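You operate a simulated robot arm through the tools that you are given. There is no shell and no other tool. Be economical: measure what you need, move in short steps, check, and stop when the job is done.

You are at the controls of a simulated two-armed robot. One attempt, no reset.

Task
Cool the muffin in blue paper; stir the batter smooth and cover it.
Fine: hold the tray steady as it comes out; muffin on the wire cooling rack; dark wooden spoon in the green crock.
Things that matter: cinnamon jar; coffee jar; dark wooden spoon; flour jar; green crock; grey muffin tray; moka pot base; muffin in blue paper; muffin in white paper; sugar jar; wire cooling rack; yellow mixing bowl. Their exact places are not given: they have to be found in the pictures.

Only the result counts: the job must be done as asked and must still hold three seconds after the hand-in. Knocking over, shifting, dropping, spilling or breaking anything else fails it. A push-on lid holds only when it is set on centred and level and pressed home; a screw cap is set on level and turned clockwise until tight.

Robot
Two 7-joint arms with two-finger parallel grippers on one trunk, on a base that drives. Base frame: it is fixed to the floor where the robot stands at the start and does not move with it; the origin is under the middle of the robot, x ahead of it, y to its left, z up; the surface under the hand at the start is at about z = 900. Readings come in mm, rad, newtons and seconds.
The left shoulder is at the start at [70, 134, 1201], the right one opposite. With the tool pointing down near the work surface each hand reaches from about 180 to 640 mm from the robot's upright axis, wherever it stands, measured 20 degrees to its own side. Places, roughly: green crock [700, 400, 1000]; moka pot base (9x9x7 cm) [800, -300, 900]; wire cooling rack [500, 300, 900]. Payload 1.57 kg a hand.
The tool frame of a hand sits at the grasp point between the pads (the TCP): z along the fingers, y along the line on which they close. The tips reach 30 mm beyond it. Largest opening 80 mm; finger width 17, thickness 12; the body of the gripper, 40 by 82 mm, starts 80 mm behind the TCP.
Orientation is that of the tool frame in the base frame, as [roll, pitch, yaw] about the fixed x, y, z axes, in that order (R = Rz(yaw) Ry(pitch) Rx(roll)). With the fingers straight down and closing along the base's y, the tool's x points along the base's -x, its y along +y and its z along -z.

Tools
- The arms move only by the tool move_arm. It takes "left_plan", "right_plan" or both (then of equal length, played together; a hand with none holds still); each is a list that holds one entry, the list of rows, each a list of 6 numbers: the shift along the base's x, y, z in mm, then the turn, a rotation vector about the base's x, y, z in rad. In form: [[[x, y, z, ax, ay, az], ...]]. A call has 1 to 8 rows; each row is the pose to reach, as a shift and turn from the pose commanded when the call began. "left_claw" and "right_claw" are, for a hand that has rows, the gripper command, from -1 (fully open) to 1 (shut), values between in proportion, set as the call begins (left out, the last holds). Rows are played at 5 a second. More than 50 mm and 0.15 rad between two rows, or a gripper value outside its range, and nothing of the call is played. A pose out of reach is approached as far as the arm can. The call stops where the force on the tool passes 40 N (or 10 N more than at its start, if that is more) or the arm is blocked; 0.2 s more then pass. The fingers move at their own pace (about 153 mm/s each) and stop on an object; they squeeze with about 38 N. The grip force told is the motor's: it shows also when the fingers shut on nothing. Time passes only in rows, and 0.2 s behind the last, so rows that repeat a pose let the fingers close. The reply holds the time, the measured pose of the TCP, the force on the tool along the base axes, the opening and the grip force, in the units named above and with some noise, with the torque about the TCP (base axes, N m) and any sound that the robot's microphone picked up, and new pictures: "show" is both (left out), scene, wrist or none (wrist: the cameras of the hands that moved).
- Cameras (640 x 400 px; columns grow to the right, rows downward): "scene" is now at [125.4, 7.5, 1434.4]; the picture's right is [0.18, -0.98, 0.00], its down [-0.62, -0.11, -0.77] and it looks along [0.76, 0.14, -0.63] (base axes); focal length 222 px, centre (320, 200). "left" rides on the left gripper at [72, 7, -122] in its tool frame; the picture's right is [-0.09, 1.00, 0.00], its down [-0.84, -0.08, -0.54] and it looks along [-0.54, -0.05, 0.84] (tool axes); focal length 238 px, centre (320, 200). "right" rides on the right gripper at [72, -7, -122] in its tool frame; the picture's right is [0.09, 1.00, 0.00], its down [-0.84, 0.08, -0.54] and it looks along [-0.54, 0.05, 0.84] (tool axes); focal length 238 px, centre (320, 200).
- lift_body(by): slides the trunk up (or, below 0, down) by that many mm; the arms and the scene camera ride with it, the base frame stays. It gives what a move gives, with no picture.
- base_move(legs): drives the robot by 1 to 6 legs, each [ahead, left, turn to the left] in mm, mm and rad, along the robot's own axes; the way and the turn of a leg run together, so that a leg with both is an arc; at most 1500 mm and 3.142 rad a leg. The arms and the cameras ride along, it lands a little off, and it stops where it bumps. It gives what a move gives, and a new picture of the scene camera.
- aim_head(pan, tilt): turns the head with the scene camera to pan (to the left, within 1.501 rad either way) and tilt (down, from -0.506 to 1.204), counted from straight ahead of the robot. It gives what a move gives, and a new picture of the scene camera.
- pixel_to_xyz(camera, pixels): for up to 12 pixels [column, row] of the newest picture of that camera ("zoom" is the newest enlarged one), the place [x, y, z] in the base frame of the surface seen there, good to about 3 mm, but the place of the scene camera against the robot may be out by one fixed shift of up to 18 mm in any direction. It takes no simulated time.
- close_up(camera, box): a new picture of the part [left, top, right, bottom] of that camera's present view, enlarged. It takes no simulated time.
- sign_off(): hands the job in; it is judged then, once.

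Work in short steps. Measure before you move; look again where a grasp or a placing could have gone wrong, and mend it. You have 80 turns and 260 pictures in all, those below and enlarged ones among them. Open the grippers and draw the arms clear of the work before you hand the job in, unless the task says otherwise.

The tools are called after "Call:" as name(argument=value, ...) on one line, values as JSON. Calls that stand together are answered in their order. move_arm: Moves the arms, as the interface text tells. Its arguments: {"type":"object","properties":{"left_plan":{"type":"array","items":{"type":"array","items":{"type":"array","items":{"type":"number"}}}},"left_claw":{"type":"number"},"right_plan":{"type":"array","items":{"type":"array","items":{"type":"array","items":{"type":"number"}}}},"right_claw":{"type":"number"},"show":{"type":"string","enum":["both","scene","wrist","none"]}},"required":[]} The other tools are called the same way: lift_body (by) slides the trunk up or down; base_move (legs) drives the base; aim_head (pan, tilt) turns the head that bears the scene camera; pixel_to_xyz (camera, pixels) gives the place of the surface under pixels of a picture; close_up (camera, box) takes an enlarged picture of a part of a camera's view; sign_off () hands the job in.

At the start:

```text
t: 0.0
left_eef_pos: [453.0, 282.9, 1291.8]
left_tcp_rot: [-3.14, 0.001, 3.141]
left_ft_force: [-0.2, -0.5, 0.1]
left_moment: [0.03, 0.0, 0.0]
left_opening: 79.8
left_grip_force: 0.0
right_eef_pos: [387.5, -37.8, 1277.7]
right_tcp_rot: [3.141, 0.0, 3.141]
right_ft_force: [0.3, -0.3, 0.0]
right_moment: [-0.03, 0.0, -0.04]
right_opening: 79.9
right_grip_force: 0.1
trunk travel left (down, up): [-775.0, 165.0]
robot x, y, heading: [-2.8, 0.1, 0.003]
head pan, tilt: [0.182, 0.686]
```

scene: 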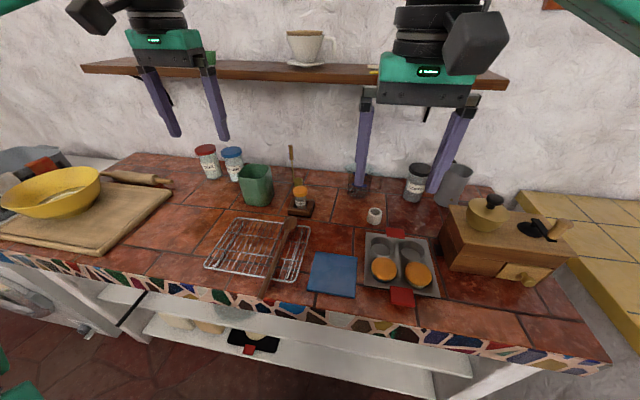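
right: 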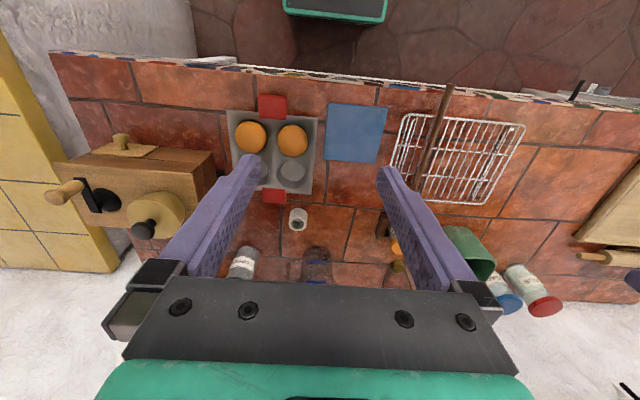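
left: 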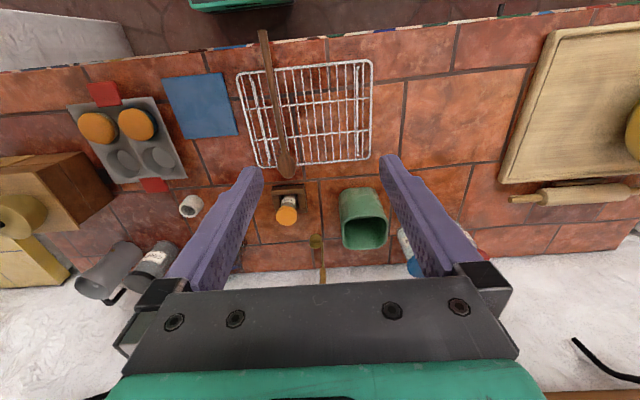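

The pictures show a tray with two muffins at about (400,265), the rack with a spoon at (265,250), the crock at (256,185), and the bowl at the left at (55,190). I'll take close-ups to identify things.

Call:
close_up(camera="scene", box=[340, 160, 500, 310])

Call:
close_up(camera="scene", box=[180, 130, 340, 310])

Call:
close_up(camera="scene", box=[0, 130, 200, 260])

Call:
aim_head(pan=0.9, tilt=0.686)

```text
2.67 times, centred on (420, 235) of scene
```

zoom: 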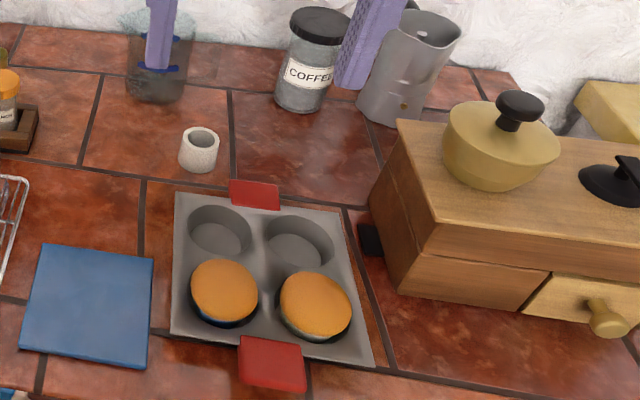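

```text
2.22 times, centred on (260, 220) of scene
```

zoom: 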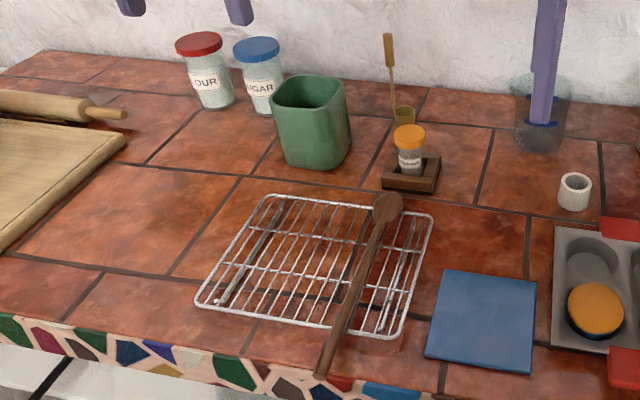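

```text
3.08 times, centred on (100, 195) of scene
```

zoom: 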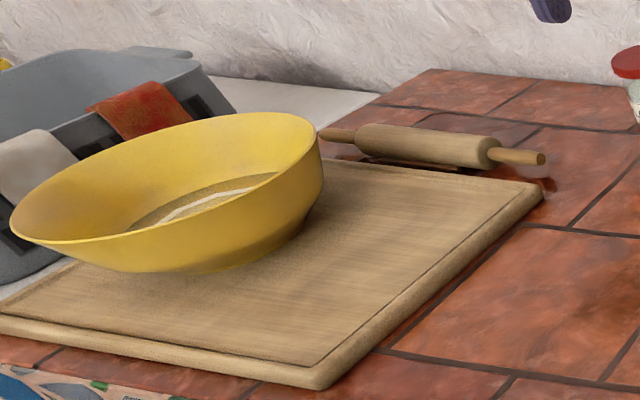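

```text
t: 1.1
left_eef_pos: [453.3, 282.1, 1292.1]
left_tcp_rot: [-3.141, 0.001, 3.141]
left_ft_force: [0.0, -0.6, 0.3]
left_moment: [-0.02, -0.02, 0.02]
left_opening: 80.2
left_grip_force: 0.0
right_eef_pos: [387.3, -37.4, 1277.6]
right_tcp_rot: [-3.142, 0.001, -3.141]
right_ft_force: [-0.4, 0.5, 0.6]
right_moment: [-0.02, -0.02, -0.01]
right_opening: 79.8
right_grip_force: 0.0
trunk travel left (down, up): [-775.0, 165.0]
robot x, y, heading: [2.2, 1.1, -0.001]
head pan, tilt: [0.901, 0.686]
```

scene: 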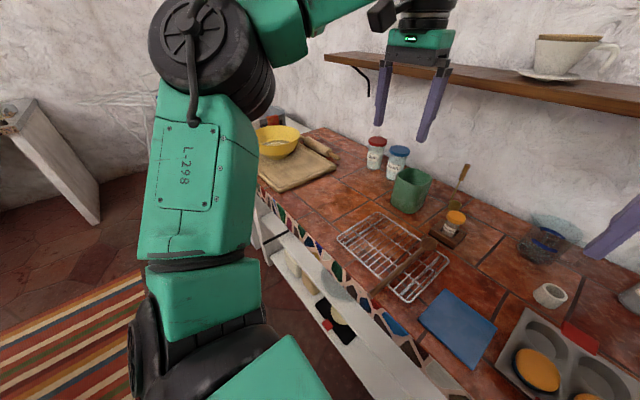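

The left muffin shows a dark blue paper. Now I need the cover: something at (335,315) on the lower shelf looks lid-like, so I zoom in and look around.

Call:
close_up(camera="scene", box=[250, 220, 410, 400])

Call:
close_up(camera="scene", box=[230, 100, 350, 200])

Call:
aim_head(pan=-0.7, tilt=0.6)

Call:
aim_head(pan=0.1, tilt=1.1)

Call:
aim_head(pan=0.2, tilt=0.0)

```text
2.22 times, centred on (330, 310) of scene
```

zoom: 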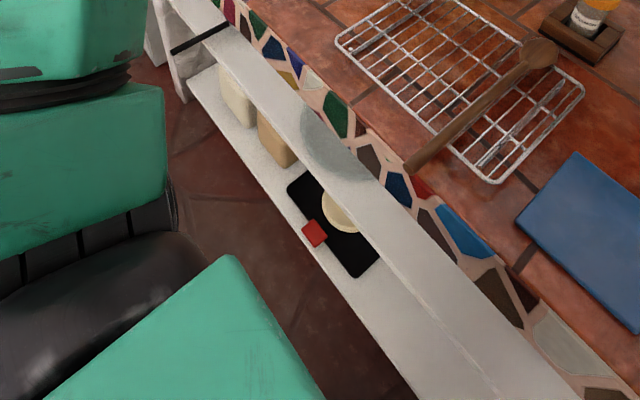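

```text
4.00 times, centred on (290, 150) of scene
```

zoom: 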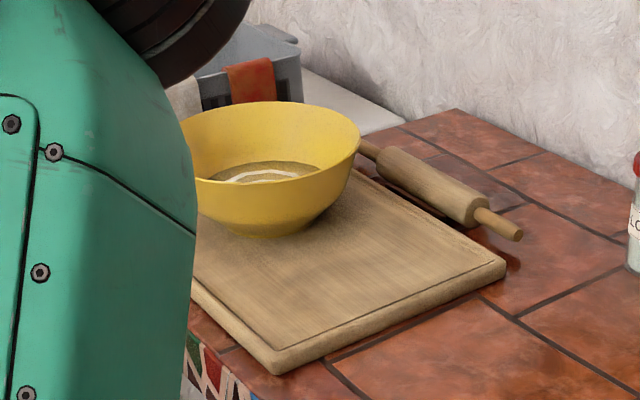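

```text
t: 2.8
left_eef_pos: [453.6, 282.6, 1292.8]
left_tcp_rot: [3.141, -0.001, 3.141]
left_ft_force: [-0.1, 0.0, 0.3]
left_moment: [0.02, -0.01, 0.05]
left_opening: 79.7
left_grip_force: 0.0
right_eef_pos: [387.9, -37.0, 1279.0]
right_tcp_rot: [-3.14, 0.0, 3.141]
right_ft_force: [-0.1, -0.7, 0.0]
right_moment: [-0.02, -0.01, 0.03]
right_opening: 79.7
right_grip_force: 0.0
trunk travel left (down, up): [-775.0, 165.0]
robot x, y, heading: [-2.5, -0.1, -0.004]
head pan, tilt: [-0.7, 0.6]
```

scene: 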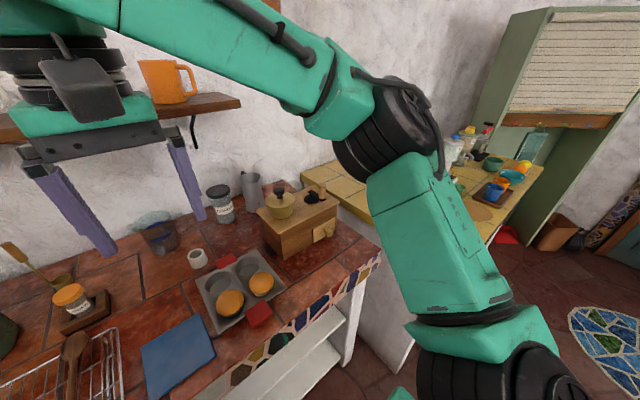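

```text
t: 3.9
left_eef_pos: [452.7, 281.3, 1292.9]
left_tcp_rot: [3.141, 0.0, -3.141]
left_ft_force: [0.1, 0.2, 0.1]
left_moment: [-0.03, -0.03, 0.02]
left_opening: 79.9
left_grip_force: 0.0
right_eef_pos: [386.9, -37.6, 1277.8]
right_tcp_rot: [-3.141, -0.001, -3.141]
right_ft_force: [-0.5, -0.5, -0.3]
right_moment: [-0.01, 0.02, 0.02]
right_opening: 80.1
right_grip_force: 0.0
trunk travel left (down, up): [-775.0, 165.0]
robot x, y, heading: [-0.1, -0.6, -0.002]
head pan, tilt: [0.099, 1.1]
```

scene: 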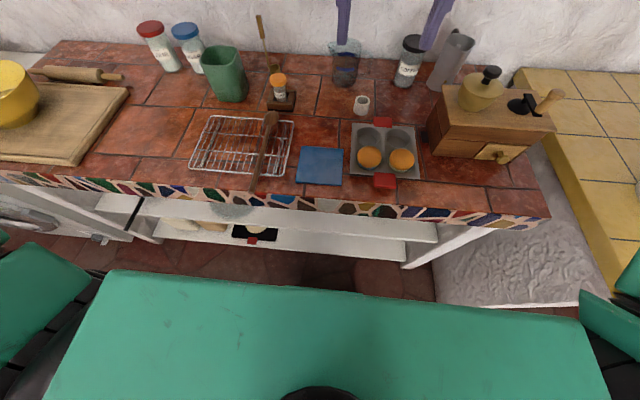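

```text
t: 5.2
left_eef_pos: [452.6, 281.7, 1292.3]
left_tcp_rot: [3.141, -0.001, 3.141]
left_ft_force: [0.2, 0.3, -0.3]
left_moment: [0.02, 0.04, -0.03]
left_opening: 80.1
left_grip_force: 0.2
right_eef_pos: [388.6, -39.8, 1277.5]
right_tcp_rot: [3.141, 0.0, -3.141]
right_ft_force: [0.7, -0.8, 0.5]
right_moment: [0.03, 0.0, 0.0]
right_opening: 80.1
right_grip_force: 0.1
trunk travel left (down, up): [-775.0, 165.0]
robot x, y, heading: [-0.9, -1.6, 0.002]
head pan, tilt: [0.201, 0.0]
```

scene: 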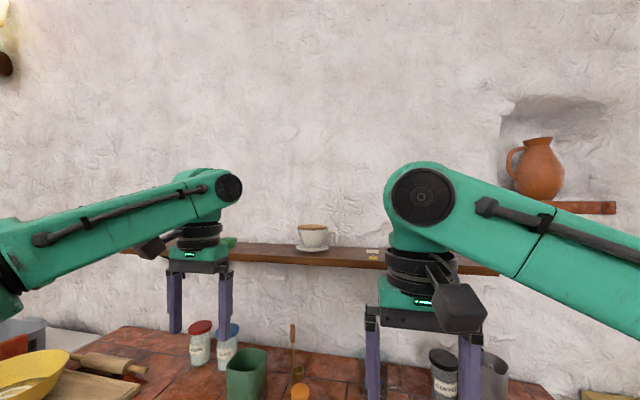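

There's a translucent round shape on the upper shelf under the counter (a possible glass lid). I back the robot off and lower the trunk to look at the shelves.

Call:
base_move(legs=[[-700, 0, 0]])

Call:
lift_body(by=-450)

Call:
aim_head(pan=0.25, tilt=0.3)

```text
t: 8.2
left_eef_pos: [-90.1, 283.9, 1290.3]
left_tcp_rot: [-3.141, -0.004, -3.133]
left_ft_force: [0.2, -0.6, -0.8]
left_moment: [0.0, 0.03, 0.01]
left_opening: 80.0
left_grip_force: 0.1
right_eef_pos: [-152.1, -36.7, 1275.9]
right_tcp_rot: [-3.142, -0.007, -3.134]
right_ft_force: [0.4, 0.0, -0.2]
right_moment: [-0.01, 0.0, 0.01]
right_opening: 79.8
right_grip_force: 0.0
trunk travel left (down, up): [-775.0, 165.0]
robot x, y, heading: [-547.0, -5.8, 0.012]
head pan, tilt: [0.201, 0.0]
stopped in leg 1: the robot was blocked; the commanded pose is now the measured one
```

scene: 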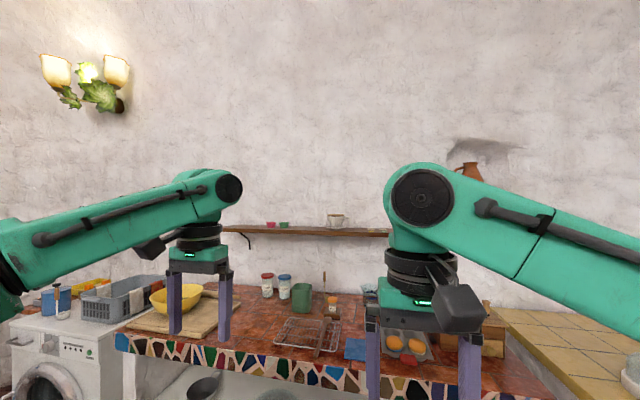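

```text
refused: -450 is not a number from -400 to 400
```

```text
t: 9.0
left_eef_pos: [-97.0, 283.3, 1293.2]
left_tcp_rot: [-3.141, 0.002, -3.133]
left_ft_force: [0.3, 0.1, -0.4]
left_moment: [0.01, -0.04, -0.03]
left_opening: 80.2
left_grip_force: 0.0
right_eef_pos: [-159.4, -36.8, 1278.9]
right_tcp_rot: [-3.141, -0.001, -3.13]
right_ft_force: [-0.4, -0.4, 0.7]
right_moment: [0.03, -0.02, -0.01]
right_opening: 80.1
right_grip_force: 0.1
trunk travel left (down, up): [-775.0, 165.0]
robot x, y, heading: [-542.4, -0.4, 0.009]
head pan, tilt: [0.25, 0.3]
```

scene: 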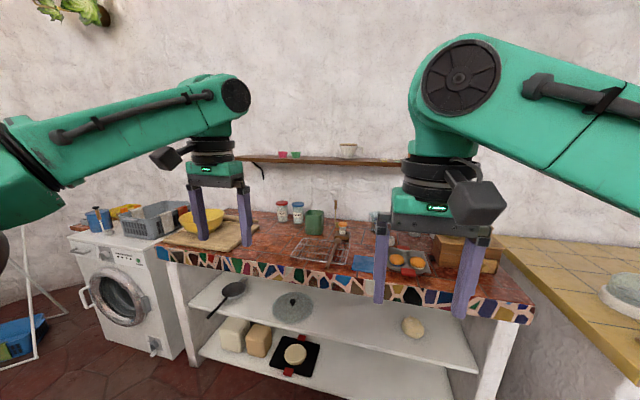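

A glass lid with a knob sits on the upper shelf at (293,306). Zooming on it and on the other items, including the round thing at (620,290).

Call:
close_up(camera="scene", box=[190, 260, 350, 380])

Call:
close_up(camera="scene", box=[480, 220, 640, 340])

Call:
pixel_to_xyz(camera="scene", pixels=[[293, 298], [280, 310], [305, 312], [293, 321], [293, 293], [250, 320], [350, 330], [300, 260], [300, 275], [200, 290]])

```text
3.33 times, centred on (270, 320) of scene
```

zoom: 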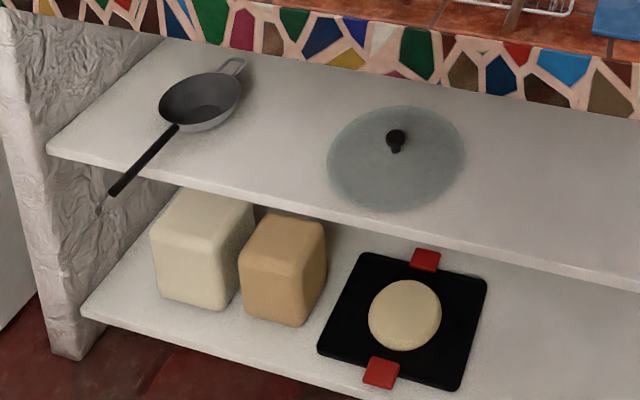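

```text
3.33 times, centred on (560, 280) of scene
```

zoom: 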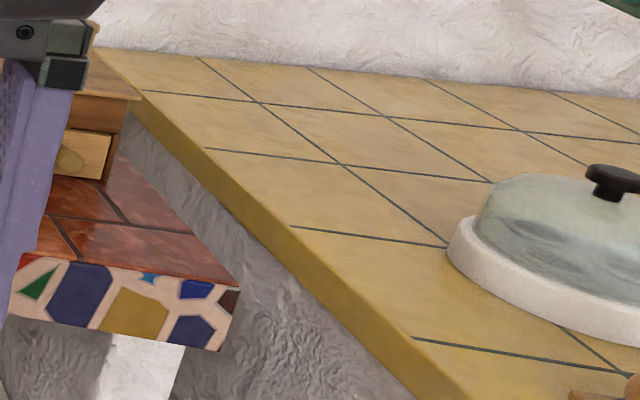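

```text
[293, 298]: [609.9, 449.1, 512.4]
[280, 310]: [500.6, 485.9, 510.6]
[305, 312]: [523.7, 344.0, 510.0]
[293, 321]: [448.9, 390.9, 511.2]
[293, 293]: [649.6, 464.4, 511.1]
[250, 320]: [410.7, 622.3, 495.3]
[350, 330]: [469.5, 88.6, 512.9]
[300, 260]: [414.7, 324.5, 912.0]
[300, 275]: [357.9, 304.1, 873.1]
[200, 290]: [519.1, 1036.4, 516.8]
```

The lid is found (glass, knob on top, shelf z≈511). Now I zoom on the counter from here to measure spoon, rack, crock and bowl.

Call:
aim_head(pan=0.5, tilt=0.35)

Call:
close_up(camera="scene", box=[330, 180, 460, 280])

```text
t: 9.7
left_eef_pos: [-94.3, 284.0, 1292.1]
left_tcp_rot: [3.141, -0.001, -3.133]
left_ft_force: [0.7, -0.5, 0.5]
left_moment: [0.02, 0.02, -0.01]
left_opening: 79.9
left_grip_force: 0.0
right_eef_pos: [-158.4, -36.4, 1276.0]
right_tcp_rot: [-3.141, 0.0, -3.133]
right_ft_force: [0.3, 0.3, -0.3]
right_moment: [0.0, -0.02, -0.02]
right_opening: 80.1
right_grip_force: 0.0
trunk travel left (down, up): [-775.0, 165.0]
robot x, y, heading: [-544.8, -2.0, 0.007]
head pan, tilt: [0.499, 0.351]
```

scene: 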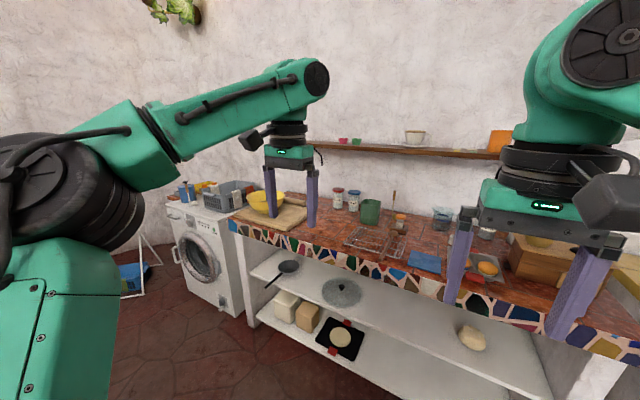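

```text
4.00 times, centred on (395, 230) of scene
```

zoom: 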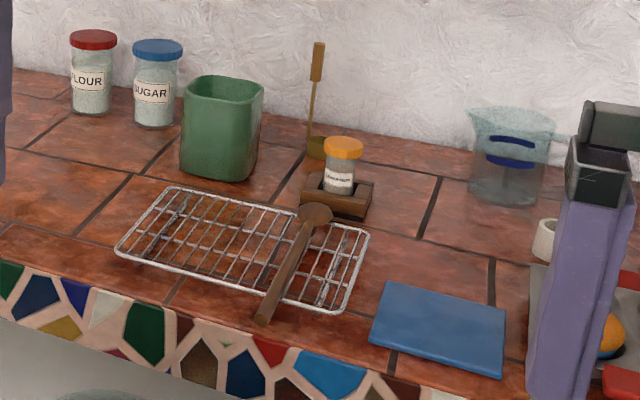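

Call:
pixel_to_xyz(camera="zoom", pixels=[[264, 316], [285, 278], [305, 240], [315, 214], [327, 212], [223, 78], [185, 92], [262, 90], [125, 250], [175, 190], [360, 240], [230, 345]])

Call:
pixel_to_xyz(camera="zoom", pixels=[[220, 90], [260, 322], [220, 178], [240, 312], [400, 330], [340, 305], [195, 240], [280, 90], [335, 145]])

Call:
close_up(camera="scene", box=[210, 160, 330, 240])

Call:
pixel_to_xyz(camera="scene", pixels=[[342, 288], [342, 283], [323, 290], [361, 294], [342, 305], [345, 278]])

```text
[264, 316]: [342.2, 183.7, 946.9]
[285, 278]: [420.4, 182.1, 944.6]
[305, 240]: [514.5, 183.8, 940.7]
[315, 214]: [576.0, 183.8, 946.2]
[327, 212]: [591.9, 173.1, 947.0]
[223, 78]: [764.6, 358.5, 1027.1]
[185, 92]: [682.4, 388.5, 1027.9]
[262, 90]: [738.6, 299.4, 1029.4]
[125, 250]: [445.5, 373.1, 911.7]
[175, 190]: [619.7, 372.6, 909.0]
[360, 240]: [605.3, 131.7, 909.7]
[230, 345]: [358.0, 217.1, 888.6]
```

```text
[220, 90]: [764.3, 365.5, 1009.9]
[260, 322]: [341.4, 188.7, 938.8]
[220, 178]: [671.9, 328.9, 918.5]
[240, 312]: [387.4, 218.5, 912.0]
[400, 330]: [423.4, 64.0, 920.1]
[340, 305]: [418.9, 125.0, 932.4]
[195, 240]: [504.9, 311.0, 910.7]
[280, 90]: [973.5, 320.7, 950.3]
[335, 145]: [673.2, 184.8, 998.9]
```

```text
5.00 times, centred on (270, 200) of scene
```

zoom: 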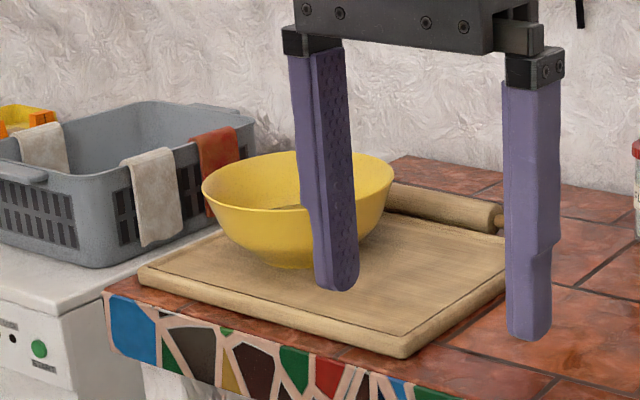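

```text
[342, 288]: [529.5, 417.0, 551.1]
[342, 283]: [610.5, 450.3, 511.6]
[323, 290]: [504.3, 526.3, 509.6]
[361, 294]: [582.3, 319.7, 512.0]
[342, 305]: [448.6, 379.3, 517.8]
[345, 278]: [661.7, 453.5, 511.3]
```

The spoon handle lies along x at y≈184, z≈946, its end overhanging the counter's front edge (x≈342). Now the bowl from the zoom picture.

Call:
pixel_to_xyz(camera="zoom", pixels=[[204, 190], [391, 180], [270, 154], [240, 207], [375, 200], [285, 206], [285, 264], [400, 330], [160, 260], [230, 170], [372, 165]])

Call:
close_up(camera="scene", box=[310, 270, 380, 315])

```text
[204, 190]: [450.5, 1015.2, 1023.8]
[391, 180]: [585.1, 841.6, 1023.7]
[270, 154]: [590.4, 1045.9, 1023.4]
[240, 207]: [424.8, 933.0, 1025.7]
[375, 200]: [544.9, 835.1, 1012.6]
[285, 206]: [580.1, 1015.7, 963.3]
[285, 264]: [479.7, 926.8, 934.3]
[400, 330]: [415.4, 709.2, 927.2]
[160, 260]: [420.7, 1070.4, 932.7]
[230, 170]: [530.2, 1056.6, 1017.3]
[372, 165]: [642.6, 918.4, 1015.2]
```

```text
8.89 times, centred on (345, 292) of scene
```

zoom: 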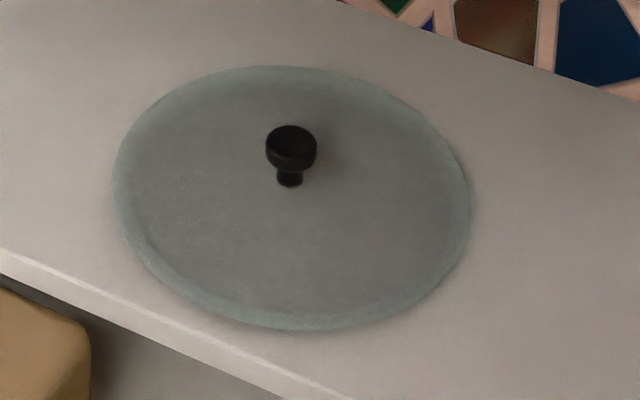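

Call:
pixel_to_xyz(camera="zoom", pixels=[[118, 190], [470, 210], [260, 70], [310, 326], [290, 160], [290, 135], [268, 150], [315, 150], [290, 183], [150, 190], [300, 300], [180, 340]])

Call:
base_move(legs=[[345, 0, 0]])

Call:
aim_head(pan=0.3, tilt=0.7)

```text
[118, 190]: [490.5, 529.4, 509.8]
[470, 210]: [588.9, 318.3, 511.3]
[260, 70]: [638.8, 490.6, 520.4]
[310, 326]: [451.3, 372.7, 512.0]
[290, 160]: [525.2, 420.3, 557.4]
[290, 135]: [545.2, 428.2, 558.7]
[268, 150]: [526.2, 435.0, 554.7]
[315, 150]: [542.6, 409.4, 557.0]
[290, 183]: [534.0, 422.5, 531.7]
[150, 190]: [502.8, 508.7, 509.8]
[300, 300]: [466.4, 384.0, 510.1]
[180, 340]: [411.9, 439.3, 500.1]
```

```text
t: 12.0
left_eef_pos: [255.8, 286.9, 1291.9]
left_tcp_rot: [-3.141, 0.003, -3.133]
left_ft_force: [-0.9, 0.4, -0.8]
left_moment: [0.01, -0.01, 0.01]
left_opening: 80.1
left_grip_force: 0.0
right_eef_pos: [194.1, -34.5, 1277.3]
right_tcp_rot: [3.141, 0.001, -3.133]
right_ft_force: [-0.5, 0.2, 0.1]
right_moment: [-0.01, -0.01, -0.01]
right_opening: 80.0
right_grip_force: 0.0
trunk travel left (down, up): [-775.0, 165.0]
robot x, y, heading: [-193.1, -0.7, 0.008]
head pan, tilt: [0.499, 0.351]
```

scene: 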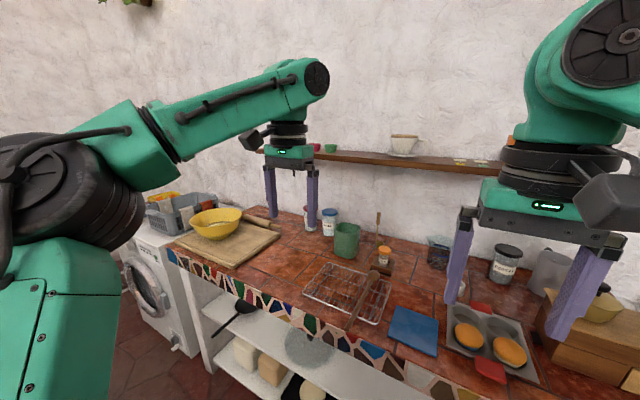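

```text
t: 12.8
left_eef_pos: [258.8, 287.4, 1291.4]
left_tcp_rot: [3.139, 0.0, -3.133]
left_ft_force: [0.1, 0.0, -0.3]
left_moment: [-0.01, 0.02, -0.02]
left_opening: 80.2
left_grip_force: 0.2
right_eef_pos: [196.6, -33.6, 1276.5]
right_tcp_rot: [-3.14, -0.001, -3.137]
right_ft_force: [-0.1, -0.3, -1.2]
right_moment: [0.0, 0.01, 0.01]
right_opening: 79.8
right_grip_force: 0.1
trunk travel left (down, up): [-775.0, 165.0]
robot x, y, heading: [-193.1, -1.4, 0.004]
head pan, tilt: [0.3, 0.7]
```

scene: 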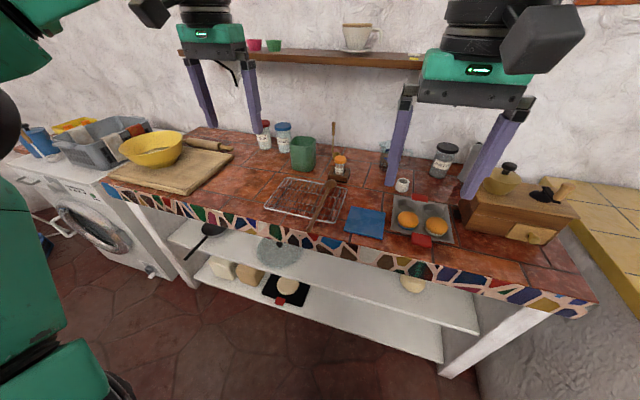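

The spoon handle's end overhangs at (310,228). I start rotating the left hand to point forward (turn about −y) while descending in front of the counter.

Call:
move_arm(left_plan=[[[-5, -10, -25, 0, -0.14, 0], [-10, -20, -50, 0, -0.28, 0], [-15, -30, -75, 0, -0.42, 0], [-20, -40, -100, 0, -0.56, 0], [-25, -50, -125, 0, -0.7, 0], [-30, -60, -150, 0, -0.84, 0], [-35, -70, -175, 0, -0.98, 0], [-40, -80, -200, 0, -1.12, 0]]], show="none")

Call:
move_arm(left_plan=[[[0, -5, -30, 0, -0.13, 0], [0, -10, -60, 0, -0.26, 0], [0, -15, -90, 0, -0.38, 0], [0, -18, -110, 0, -0.45, 0]]], show="both")

```text
t: 14.7
left_eef_pos: [288.9, 240.2, 1073.0]
left_tcp_rot: [-3.105, 1.117, -3.104]
left_ft_force: [0.3, 0.7, -0.3]
left_moment: [0.02, -0.03, -0.02]
left_opening: 79.9
left_grip_force: 0.0
left hand out of reach, approached as far as the arm can: row 5, 6, 7, 8
right_eef_pos: [198.3, -30.5, 1276.9]
right_tcp_rot: [-3.137, -0.003, -3.133]
right_ft_force: [-0.6, 0.3, -1.0]
right_moment: [-0.03, 0.01, 0.0]
right_opening: 79.9
right_grip_force: 0.1
trunk travel left (down, up): [-775.0, 165.0]
robot x, y, heading: [-192.6, 2.6, 0.008]
head pan, tilt: [0.3, 0.7]
```

```text
t: 15.7
left_eef_pos: [290.6, 228.4, 991.0]
left_tcp_rot: [-1.686, 1.564, -1.689]
left_ft_force: [0.3, 0.4, -0.2]
left_moment: [0.0, 0.05, 0.0]
left_opening: 80.2
left_grip_force: 0.0
left hand out of reach, approached as far as the arm can: row 4
right_eef_pos: [195.2, -36.5, 1276.5]
right_tcp_rot: [3.139, -0.001, -3.135]
right_ft_force: [-0.2, 0.2, 0.3]
right_moment: [-0.02, -0.04, -0.01]
right_opening: 80.2
right_grip_force: 0.0
trunk travel left (down, up): [-775.0, 165.0]
robot x, y, heading: [-191.6, 2.4, 0.006]
head pan, tilt: [0.3, 0.7]
```

scene: 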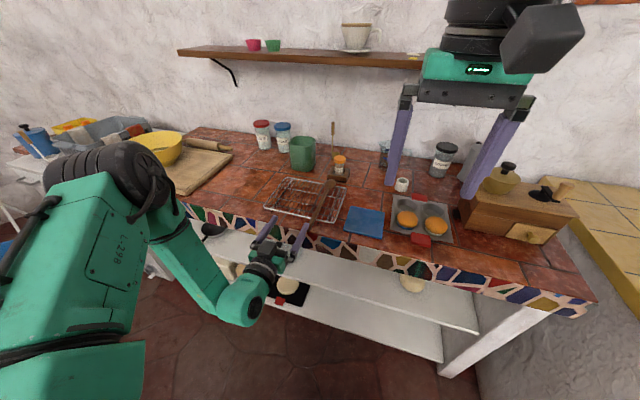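
left: 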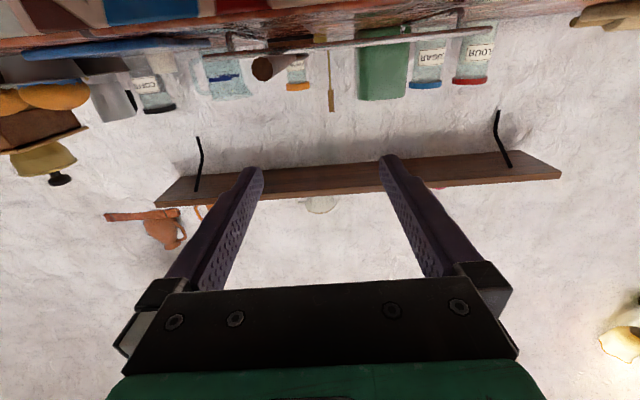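

The hand is horizontal now. The wrist view (upside down) shows the spoon's end near (270,60); I zoom to measure it with the calibrated wrist camera.

Call:
close_up(camera="left", box=[180, 0, 400, 120])

Call:
close_up(camera="scene", box=[230, 160, 370, 280])

```text
2.91 times, centred on (290, 60) of left
```

zoom: 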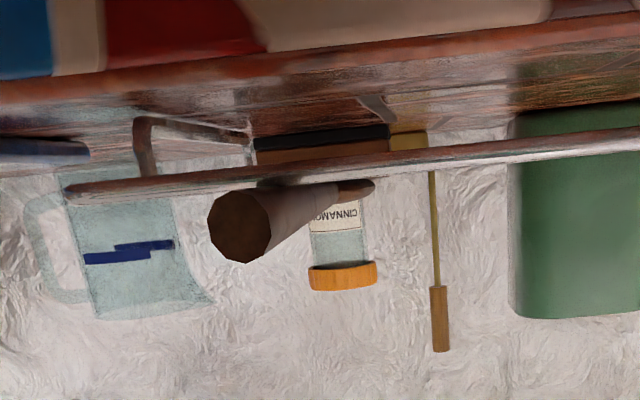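

```text
3.33 times, centred on (300, 220) of scene
```

zoom: 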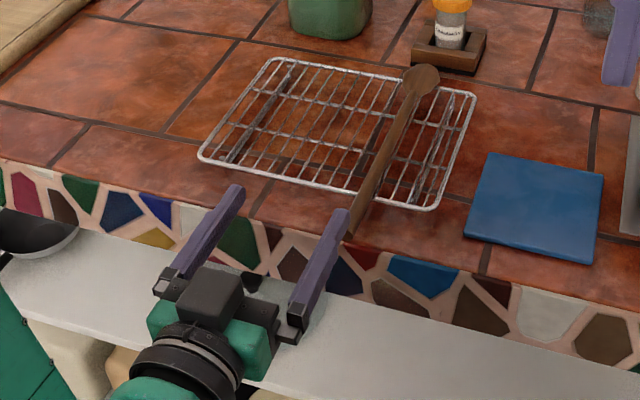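

Call:
pixel_to_xyz(camera="left", pixels=[[262, 69], [255, 69], [270, 69], [262, 76], [262, 61], [290, 64], [302, 64]])

Call:
pixel_to_xyz(camera="scene", pixels=[[316, 222], [325, 199], [322, 208]])

```text
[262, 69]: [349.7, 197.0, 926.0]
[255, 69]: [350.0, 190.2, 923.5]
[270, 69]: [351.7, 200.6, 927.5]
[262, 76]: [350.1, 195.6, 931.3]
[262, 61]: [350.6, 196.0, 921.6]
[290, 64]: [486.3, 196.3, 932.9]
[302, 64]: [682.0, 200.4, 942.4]
```

```text
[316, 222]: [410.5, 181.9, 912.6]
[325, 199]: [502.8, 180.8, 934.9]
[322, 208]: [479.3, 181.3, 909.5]
```

The wrist camera puts the handle end at (350,197,926), so the scene camera is offset by about (+8,+13,−13). I lower and align the open hand in front of the handle, then check before going forward.

Call:
move_arm(left_plan=[[[0, -16, -30, 0, 0, 0], [0, -31, -64, 0, 0, 0], [0, -31, -64, 0, 0, 0]]], left_claw=-0.3, show="both")

```text
t: 16.4
left_eef_pos: [290.7, 227.0, 991.8]
left_tcp_rot: [-1.75, 1.56, -1.749]
left_ft_force: [0.3, -0.8, 1.3]
left_moment: [-0.01, 0.0, 0.0]
left_opening: 52.0
left_grip_force: 0.1
left hand out of reach, approached as far as the arm can: row 1, 2, 3
right_eef_pos: [194.7, -33.1, 1277.8]
right_tcp_rot: [-3.139, -0.001, -3.134]
right_ft_force: [-0.9, 0.4, 0.3]
right_moment: [-0.02, 0.03, -0.01]
right_opening: 80.4
right_grip_force: 0.1
trunk travel left (down, up): [-775.0, 165.0]
robot x, y, heading: [-195.5, 2.7, 0.009]
head pan, tilt: [0.3, 0.7]
```

scene: 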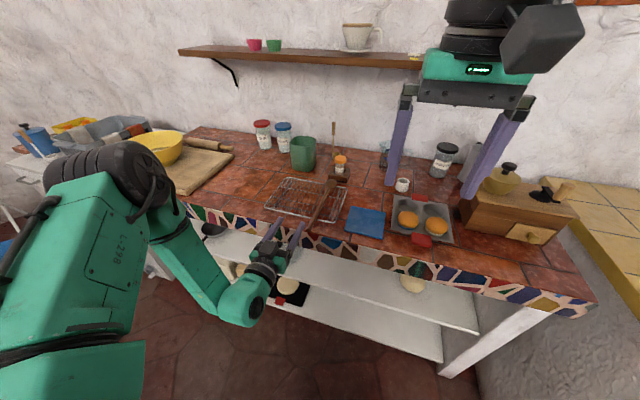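
left: 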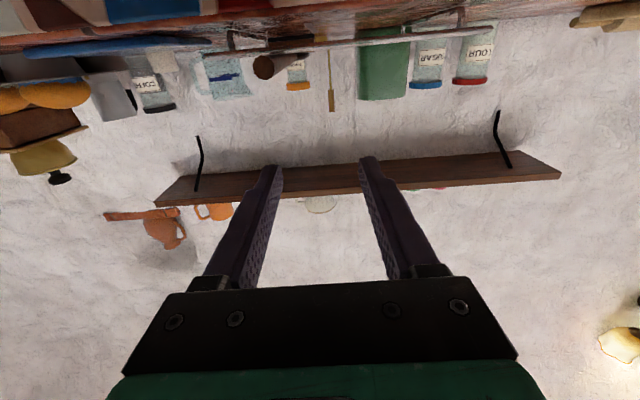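

The arm is at a limit when folded this close. I back the base 150 mm and lower the trunk 64 mm, then extend the arm instead.

Call:
base_move(legs=[[-150, 0, 0]])

Call:
lift_body(by=-62)

Call:
move_arm(left_plan=[[[40, -8, 0, 0, 0, 0], [80, -15, 0, 0, 0, 0], [120, -24, 0, 0, 0, 0], [150, -30, 0, 0, 0, 0], [150, -30, 0, 0, 0, 0]]], show="wrist")

```text
t: 17.8
left_eef_pos: [143.2, 225.5, 992.1]
left_tcp_rot: [-2.025, 1.559, -2.027]
left_ft_force: [0.2, 0.5, 0.5]
left_moment: [0.04, 0.0, -0.01]
left_opening: 52.0
left_grip_force: 0.0
right_eef_pos: [47.7, -35.3, 1276.2]
right_tcp_rot: [-3.141, -0.003, -3.134]
right_ft_force: [0.0, 0.1, -0.4]
right_moment: [0.02, 0.02, 0.03]
right_opening: 79.8
right_grip_force: 0.0
trunk travel left (down, up): [-775.0, 165.0]
robot x, y, heading: [-342.3, 0.3, 0.011]
head pan, tilt: [0.3, 0.7]
```

scene: 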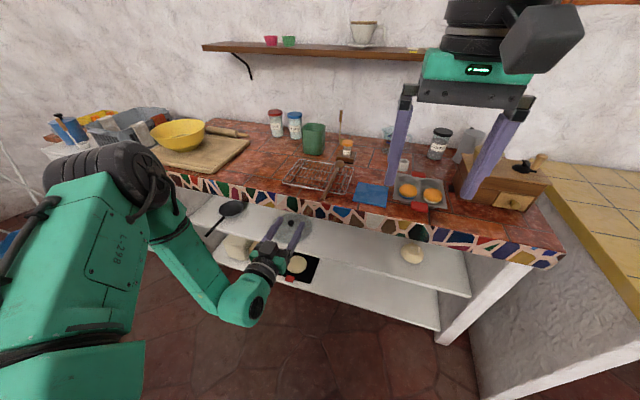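

```text
t: 18.8
left_eef_pos: [140.6, 226.0, 929.7]
left_tcp_rot: [-1.81, 1.562, -1.812]
left_ft_force: [0.3, 0.3, 0.4]
left_moment: [-0.02, 0.01, 0.01]
left_opening: 52.0
left_grip_force: 0.0
right_eef_pos: [45.5, -35.5, 1215.6]
right_tcp_rot: [-3.141, -0.001, -3.135]
right_ft_force: [-1.0, -0.5, 1.0]
right_moment: [0.01, 0.0, -0.03]
right_opening: 80.2
right_grip_force: 0.0
trunk travel left (down, up): [-713.0, 227.0]
robot x, y, heading: [-341.5, -1.8, 0.006]
head pan, tilt: [0.3, 0.7]
```

```text
t: 20.0
left_eef_pos: [271.6, 215.1, 967.8]
left_tcp_rot: [-1.951, 1.563, -1.952]
left_ft_force: [0.3, 0.0, -0.1]
left_moment: [-0.01, 0.01, 0.04]
left_opening: 52.0
left_grip_force: 0.0
left hand out of reach, approached as far as the arm can: row 1, 2, 3, 4, 5
right_eef_pos: [45.7, -35.9, 1214.7]
right_tcp_rot: [3.14, -0.001, -3.135]
right_ft_force: [0.4, 0.3, 1.1]
right_moment: [-0.01, 0.0, -0.01]
right_opening: 80.1
right_grip_force: 0.0
trunk travel left (down, up): [-713.0, 227.0]
robot x, y, heading: [-345.4, 4.4, 0.011]
head pan, tilt: [0.3, 0.7]
```

left: 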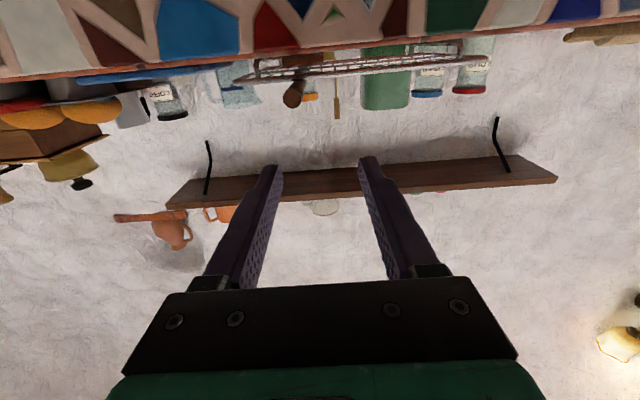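

Horizontal pointing is limited by the low hand relative to the shoulder; I lower the trunk 200 mm so that the hand works near shoulder height, raising the hand at the same time.

Call:
lift_body(by=-200)

Call:
move_arm(left_plan=[[[0, 0, 40, 0, 0, 0], [0, 0, 80, 0, 0, 0], [0, 0, 120, 0, 0, 0], [0, 0, 159, 0, 0, 0], [0, 0, 159, 0, 0, 0]]], show="scene")

```text
t: 22.2
left_eef_pos: [270.5, 213.3, 767.7]
left_tcp_rot: [-1.922, 1.561, -1.925]
left_ft_force: [0.2, -0.8, -0.1]
left_moment: [0.02, -0.02, -0.05]
left_opening: 51.6
left_grip_force: 0.0
right_eef_pos: [45.5, -34.8, 1015.1]
right_tcp_rot: [-3.14, -0.003, -3.135]
right_ft_force: [0.4, -1.0, -1.0]
right_moment: [-0.02, 0.0, 0.02]
right_opening: 79.7
right_grip_force: 0.1
trunk travel left (down, up): [-513.0, 427.0]
robot x, y, heading: [-343.8, 0.4, 0.008]
head pan, tilt: [0.3, 0.7]
```

```text
t: 23.4
left_eef_pos: [269.8, 213.5, 928.6]
left_tcp_rot: [-1.991, 1.561, -1.992]
left_ft_force: [0.0, -0.4, 0.6]
left_moment: [-0.02, 0.0, 0.02]
left_opening: 52.2
left_grip_force: 0.1
right_eef_pos: [44.8, -34.4, 1015.3]
right_tcp_rot: [3.142, -0.001, -3.136]
right_ft_force: [-0.1, 0.4, -0.3]
right_moment: [-0.02, 0.0, -0.01]
right_opening: 79.9
right_grip_force: 0.1
trunk travel left (down, up): [-513.0, 427.0]
robot x, y, heading: [-345.2, -0.2, 0.009]
head pan, tilt: [0.3, 0.7]
```

scene: 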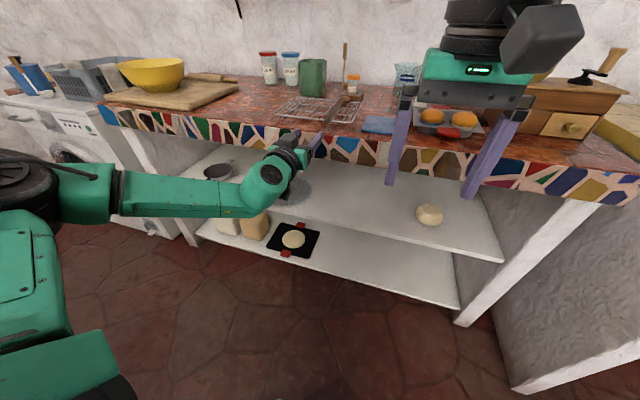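

Now the pose was reached. Next I shift to y=197 and advance to x≈318, then verify alignment in the wrist view.

Call:
move_arm(left_plan=[[[0, -16, 0, 0, 0, 0], [40, -16, -1, 0, 0, 0], [40, -16, -1, 0, 0, 0]]], show="wrist")

Call:
close_up(camera="left", box=[200, 0, 420, 140])

```text
t: 24.2
left_eef_pos: [311.4, 198.9, 927.6]
left_tcp_rot: [-1.837, 1.56, -1.841]
left_ft_force: [-0.2, 0.4, -0.2]
left_moment: [0.04, 0.01, 0.0]
left_opening: 52.1
left_grip_force: 0.1
right_eef_pos: [43.7, -34.0, 1015.7]
right_tcp_rot: [3.141, -0.001, -3.136]
right_ft_force: [-1.0, -1.2, 0.4]
right_moment: [0.0, -0.05, 0.02]
right_opening: 80.3
right_grip_force: 0.1
trunk travel left (down, up): [-513.0, 427.0]
robot x, y, heading: [-341.8, -2.5, 0.005]
head pan, tilt: [0.3, 0.7]
```

left: 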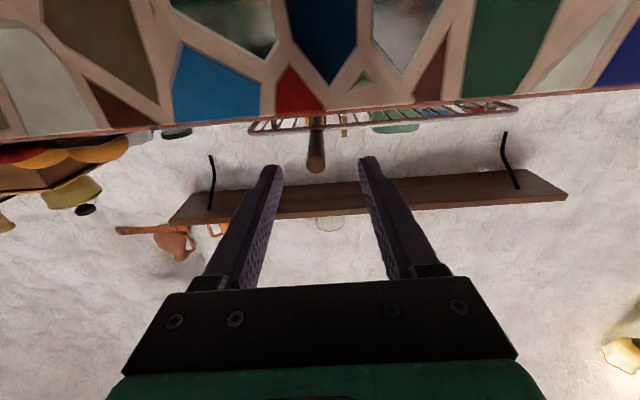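

```text
2.86 times, centred on (310, 70) of left
```

zoom: 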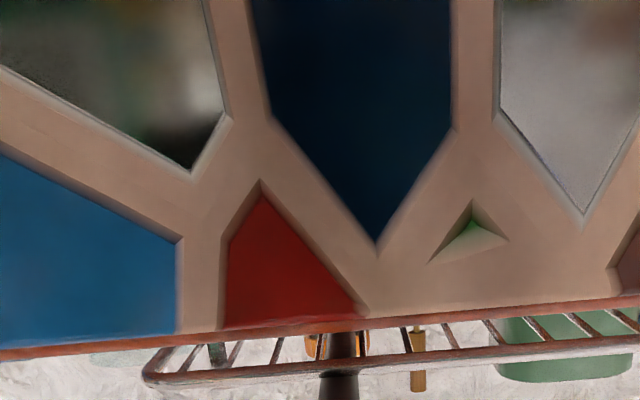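

The handle is centred between the fingers. I measure its end and the counter edge once more.

Call:
pixel_to_xyz(camera="left", pixels=[[316, 163], [316, 169], [316, 145], [316, 130], [300, 113], [270, 127]])

```text
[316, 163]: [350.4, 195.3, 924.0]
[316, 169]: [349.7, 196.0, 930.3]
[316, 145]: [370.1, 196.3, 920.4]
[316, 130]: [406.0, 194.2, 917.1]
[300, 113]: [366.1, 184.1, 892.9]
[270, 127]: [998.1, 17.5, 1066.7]
```

Advance 67 mm so the pads straddle the handle, then close.

Call:
move_arm(left_plan=[[[34, -2, -1, 0, 0, 0], [66, -3, -1, 0, 0, 0], [66, -3, -1, 0, 0, 0]]], show="none")

Call:
move_arm(left_plan=[[[0, 0, 0, 0, 0, 0], [0, 0, 0, 0, 0, 0], [0, 0, 0, 0, 0, 0]]], left_claw=1, show="both")

```text
t: 25.0
left_eef_pos: [373.8, 196.0, 925.8]
left_tcp_rot: [-1.896, 1.561, -1.899]
left_ft_force: [-0.4, 0.4, -0.4]
left_moment: [0.02, 0.01, 0.02]
left_opening: 52.2
left_grip_force: 0.0
right_eef_pos: [44.9, -35.0, 1015.3]
right_tcp_rot: [3.141, -0.003, -3.135]
right_ft_force: [0.5, -0.4, -0.1]
right_moment: [0.02, -0.01, 0.05]
right_opening: 80.2
right_grip_force: 0.0
trunk travel left (down, up): [-513.0, 427.0]
robot x, y, heading: [-337.2, -0.4, 0.003]
head pan, tilt: [0.3, 0.7]
```

```text
t: 25.8
left_eef_pos: [374.3, 195.1, 925.7]
left_tcp_rot: [-1.948, 1.562, -1.951]
left_ft_force: [-0.2, 0.3, 0.1]
left_moment: [0.01, -0.01, -0.05]
left_opening: 12.0
left_grip_force: 29.4
right_eef_pos: [45.8, -34.7, 1015.3]
right_tcp_rot: [-3.141, -0.002, -3.134]
right_ft_force: [-0.6, -0.8, 0.2]
right_moment: [0.01, 0.0, 0.03]
right_opening: 79.8
right_grip_force: 0.1
trunk travel left (down, up): [-513.0, 427.0]
robot x, y, heading: [-343.7, -0.2, 0.007]
head pan, tilt: [0.3, 0.7]
```

scene: 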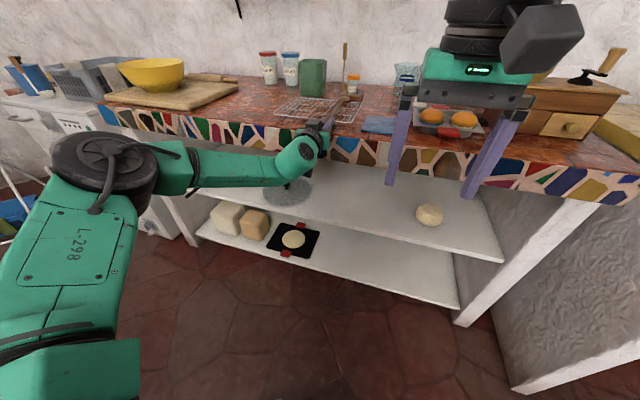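
left: 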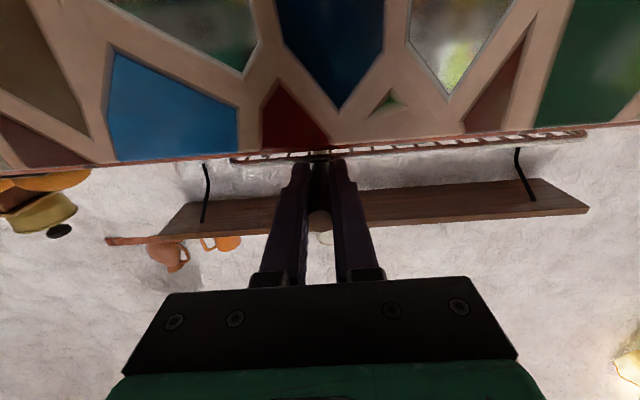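

Gripped (opening 12 mm, 29 N). I raise the trunk to lift the spoon, and look left to check that driving room is free.

Call:
lift_body(by=290)

Call:
aim_head(pan=0.8, tilt=0.5)

```text
t: 28.7
left_eef_pos: [374.1, 196.7, 1216.2]
left_tcp_rot: [-1.958, 1.561, -1.958]
left_ft_force: [0.8, -0.1, -0.6]
left_moment: [0.01, 0.03, 0.0]
left_opening: 12.2
left_grip_force: 29.0
right_eef_pos: [45.3, -35.2, 1305.5]
right_tcp_rot: [3.141, 0.0, -3.135]
right_ft_force: [-0.1, -0.2, 0.8]
right_moment: [0.0, 0.01, 0.02]
right_opening: 79.8
right_grip_force: 0.1
trunk travel left (down, up): [-803.0, 137.0]
robot x, y, heading: [-339.7, -1.7, 0.009]
head pan, tilt: [0.3, 0.7]
```

```text
t: 29.7
left_eef_pos: [374.8, 196.5, 1215.4]
left_tcp_rot: [-1.949, 1.562, -1.949]
left_ft_force: [-1.2, 0.2, -0.6]
left_moment: [0.01, 0.06, 0.0]
left_opening: 11.8
left_grip_force: 29.5
right_eef_pos: [44.7, -35.5, 1304.1]
right_tcp_rot: [-3.141, -0.002, -3.136]
right_ft_force: [-0.1, -1.3, 0.4]
right_moment: [-0.01, 0.02, 0.02]
right_opening: 79.8
right_grip_force: 0.1
trunk travel left (down, up): [-803.0, 137.0]
robot x, y, heading: [-345.0, -2.2, 0.009]
head pan, tilt: [0.799, 0.499]
```

scene: 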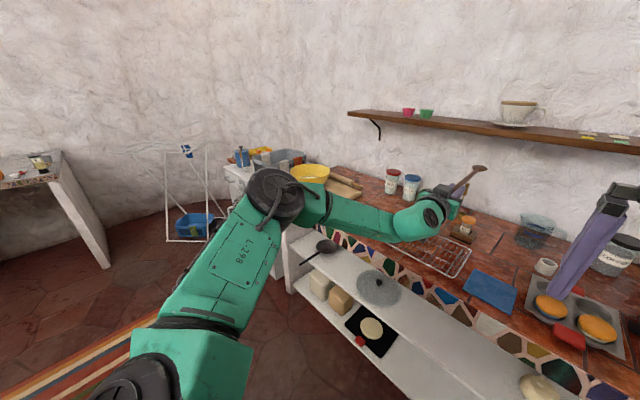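

Call:
pixel_to_xyz(camera="scene", pixels=[[170, 220], [205, 235], [105, 262], [185, 236], [228, 175], [250, 250], [475, 167], [450, 205]])

Call:
close_up(camera="scene", box=[400, 140, 500, 260])

```text
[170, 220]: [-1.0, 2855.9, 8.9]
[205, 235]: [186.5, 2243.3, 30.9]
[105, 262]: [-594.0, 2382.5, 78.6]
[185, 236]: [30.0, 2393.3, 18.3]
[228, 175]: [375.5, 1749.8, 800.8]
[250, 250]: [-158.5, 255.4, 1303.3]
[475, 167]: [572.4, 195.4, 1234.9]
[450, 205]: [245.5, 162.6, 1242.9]
```

```text
3.33 times, centred on (450, 200) of scene
```

zoom: 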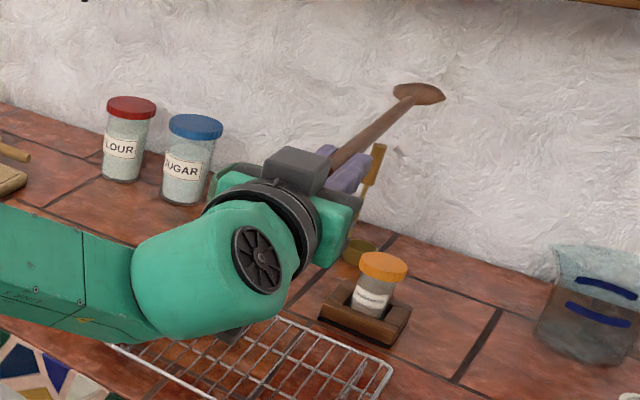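

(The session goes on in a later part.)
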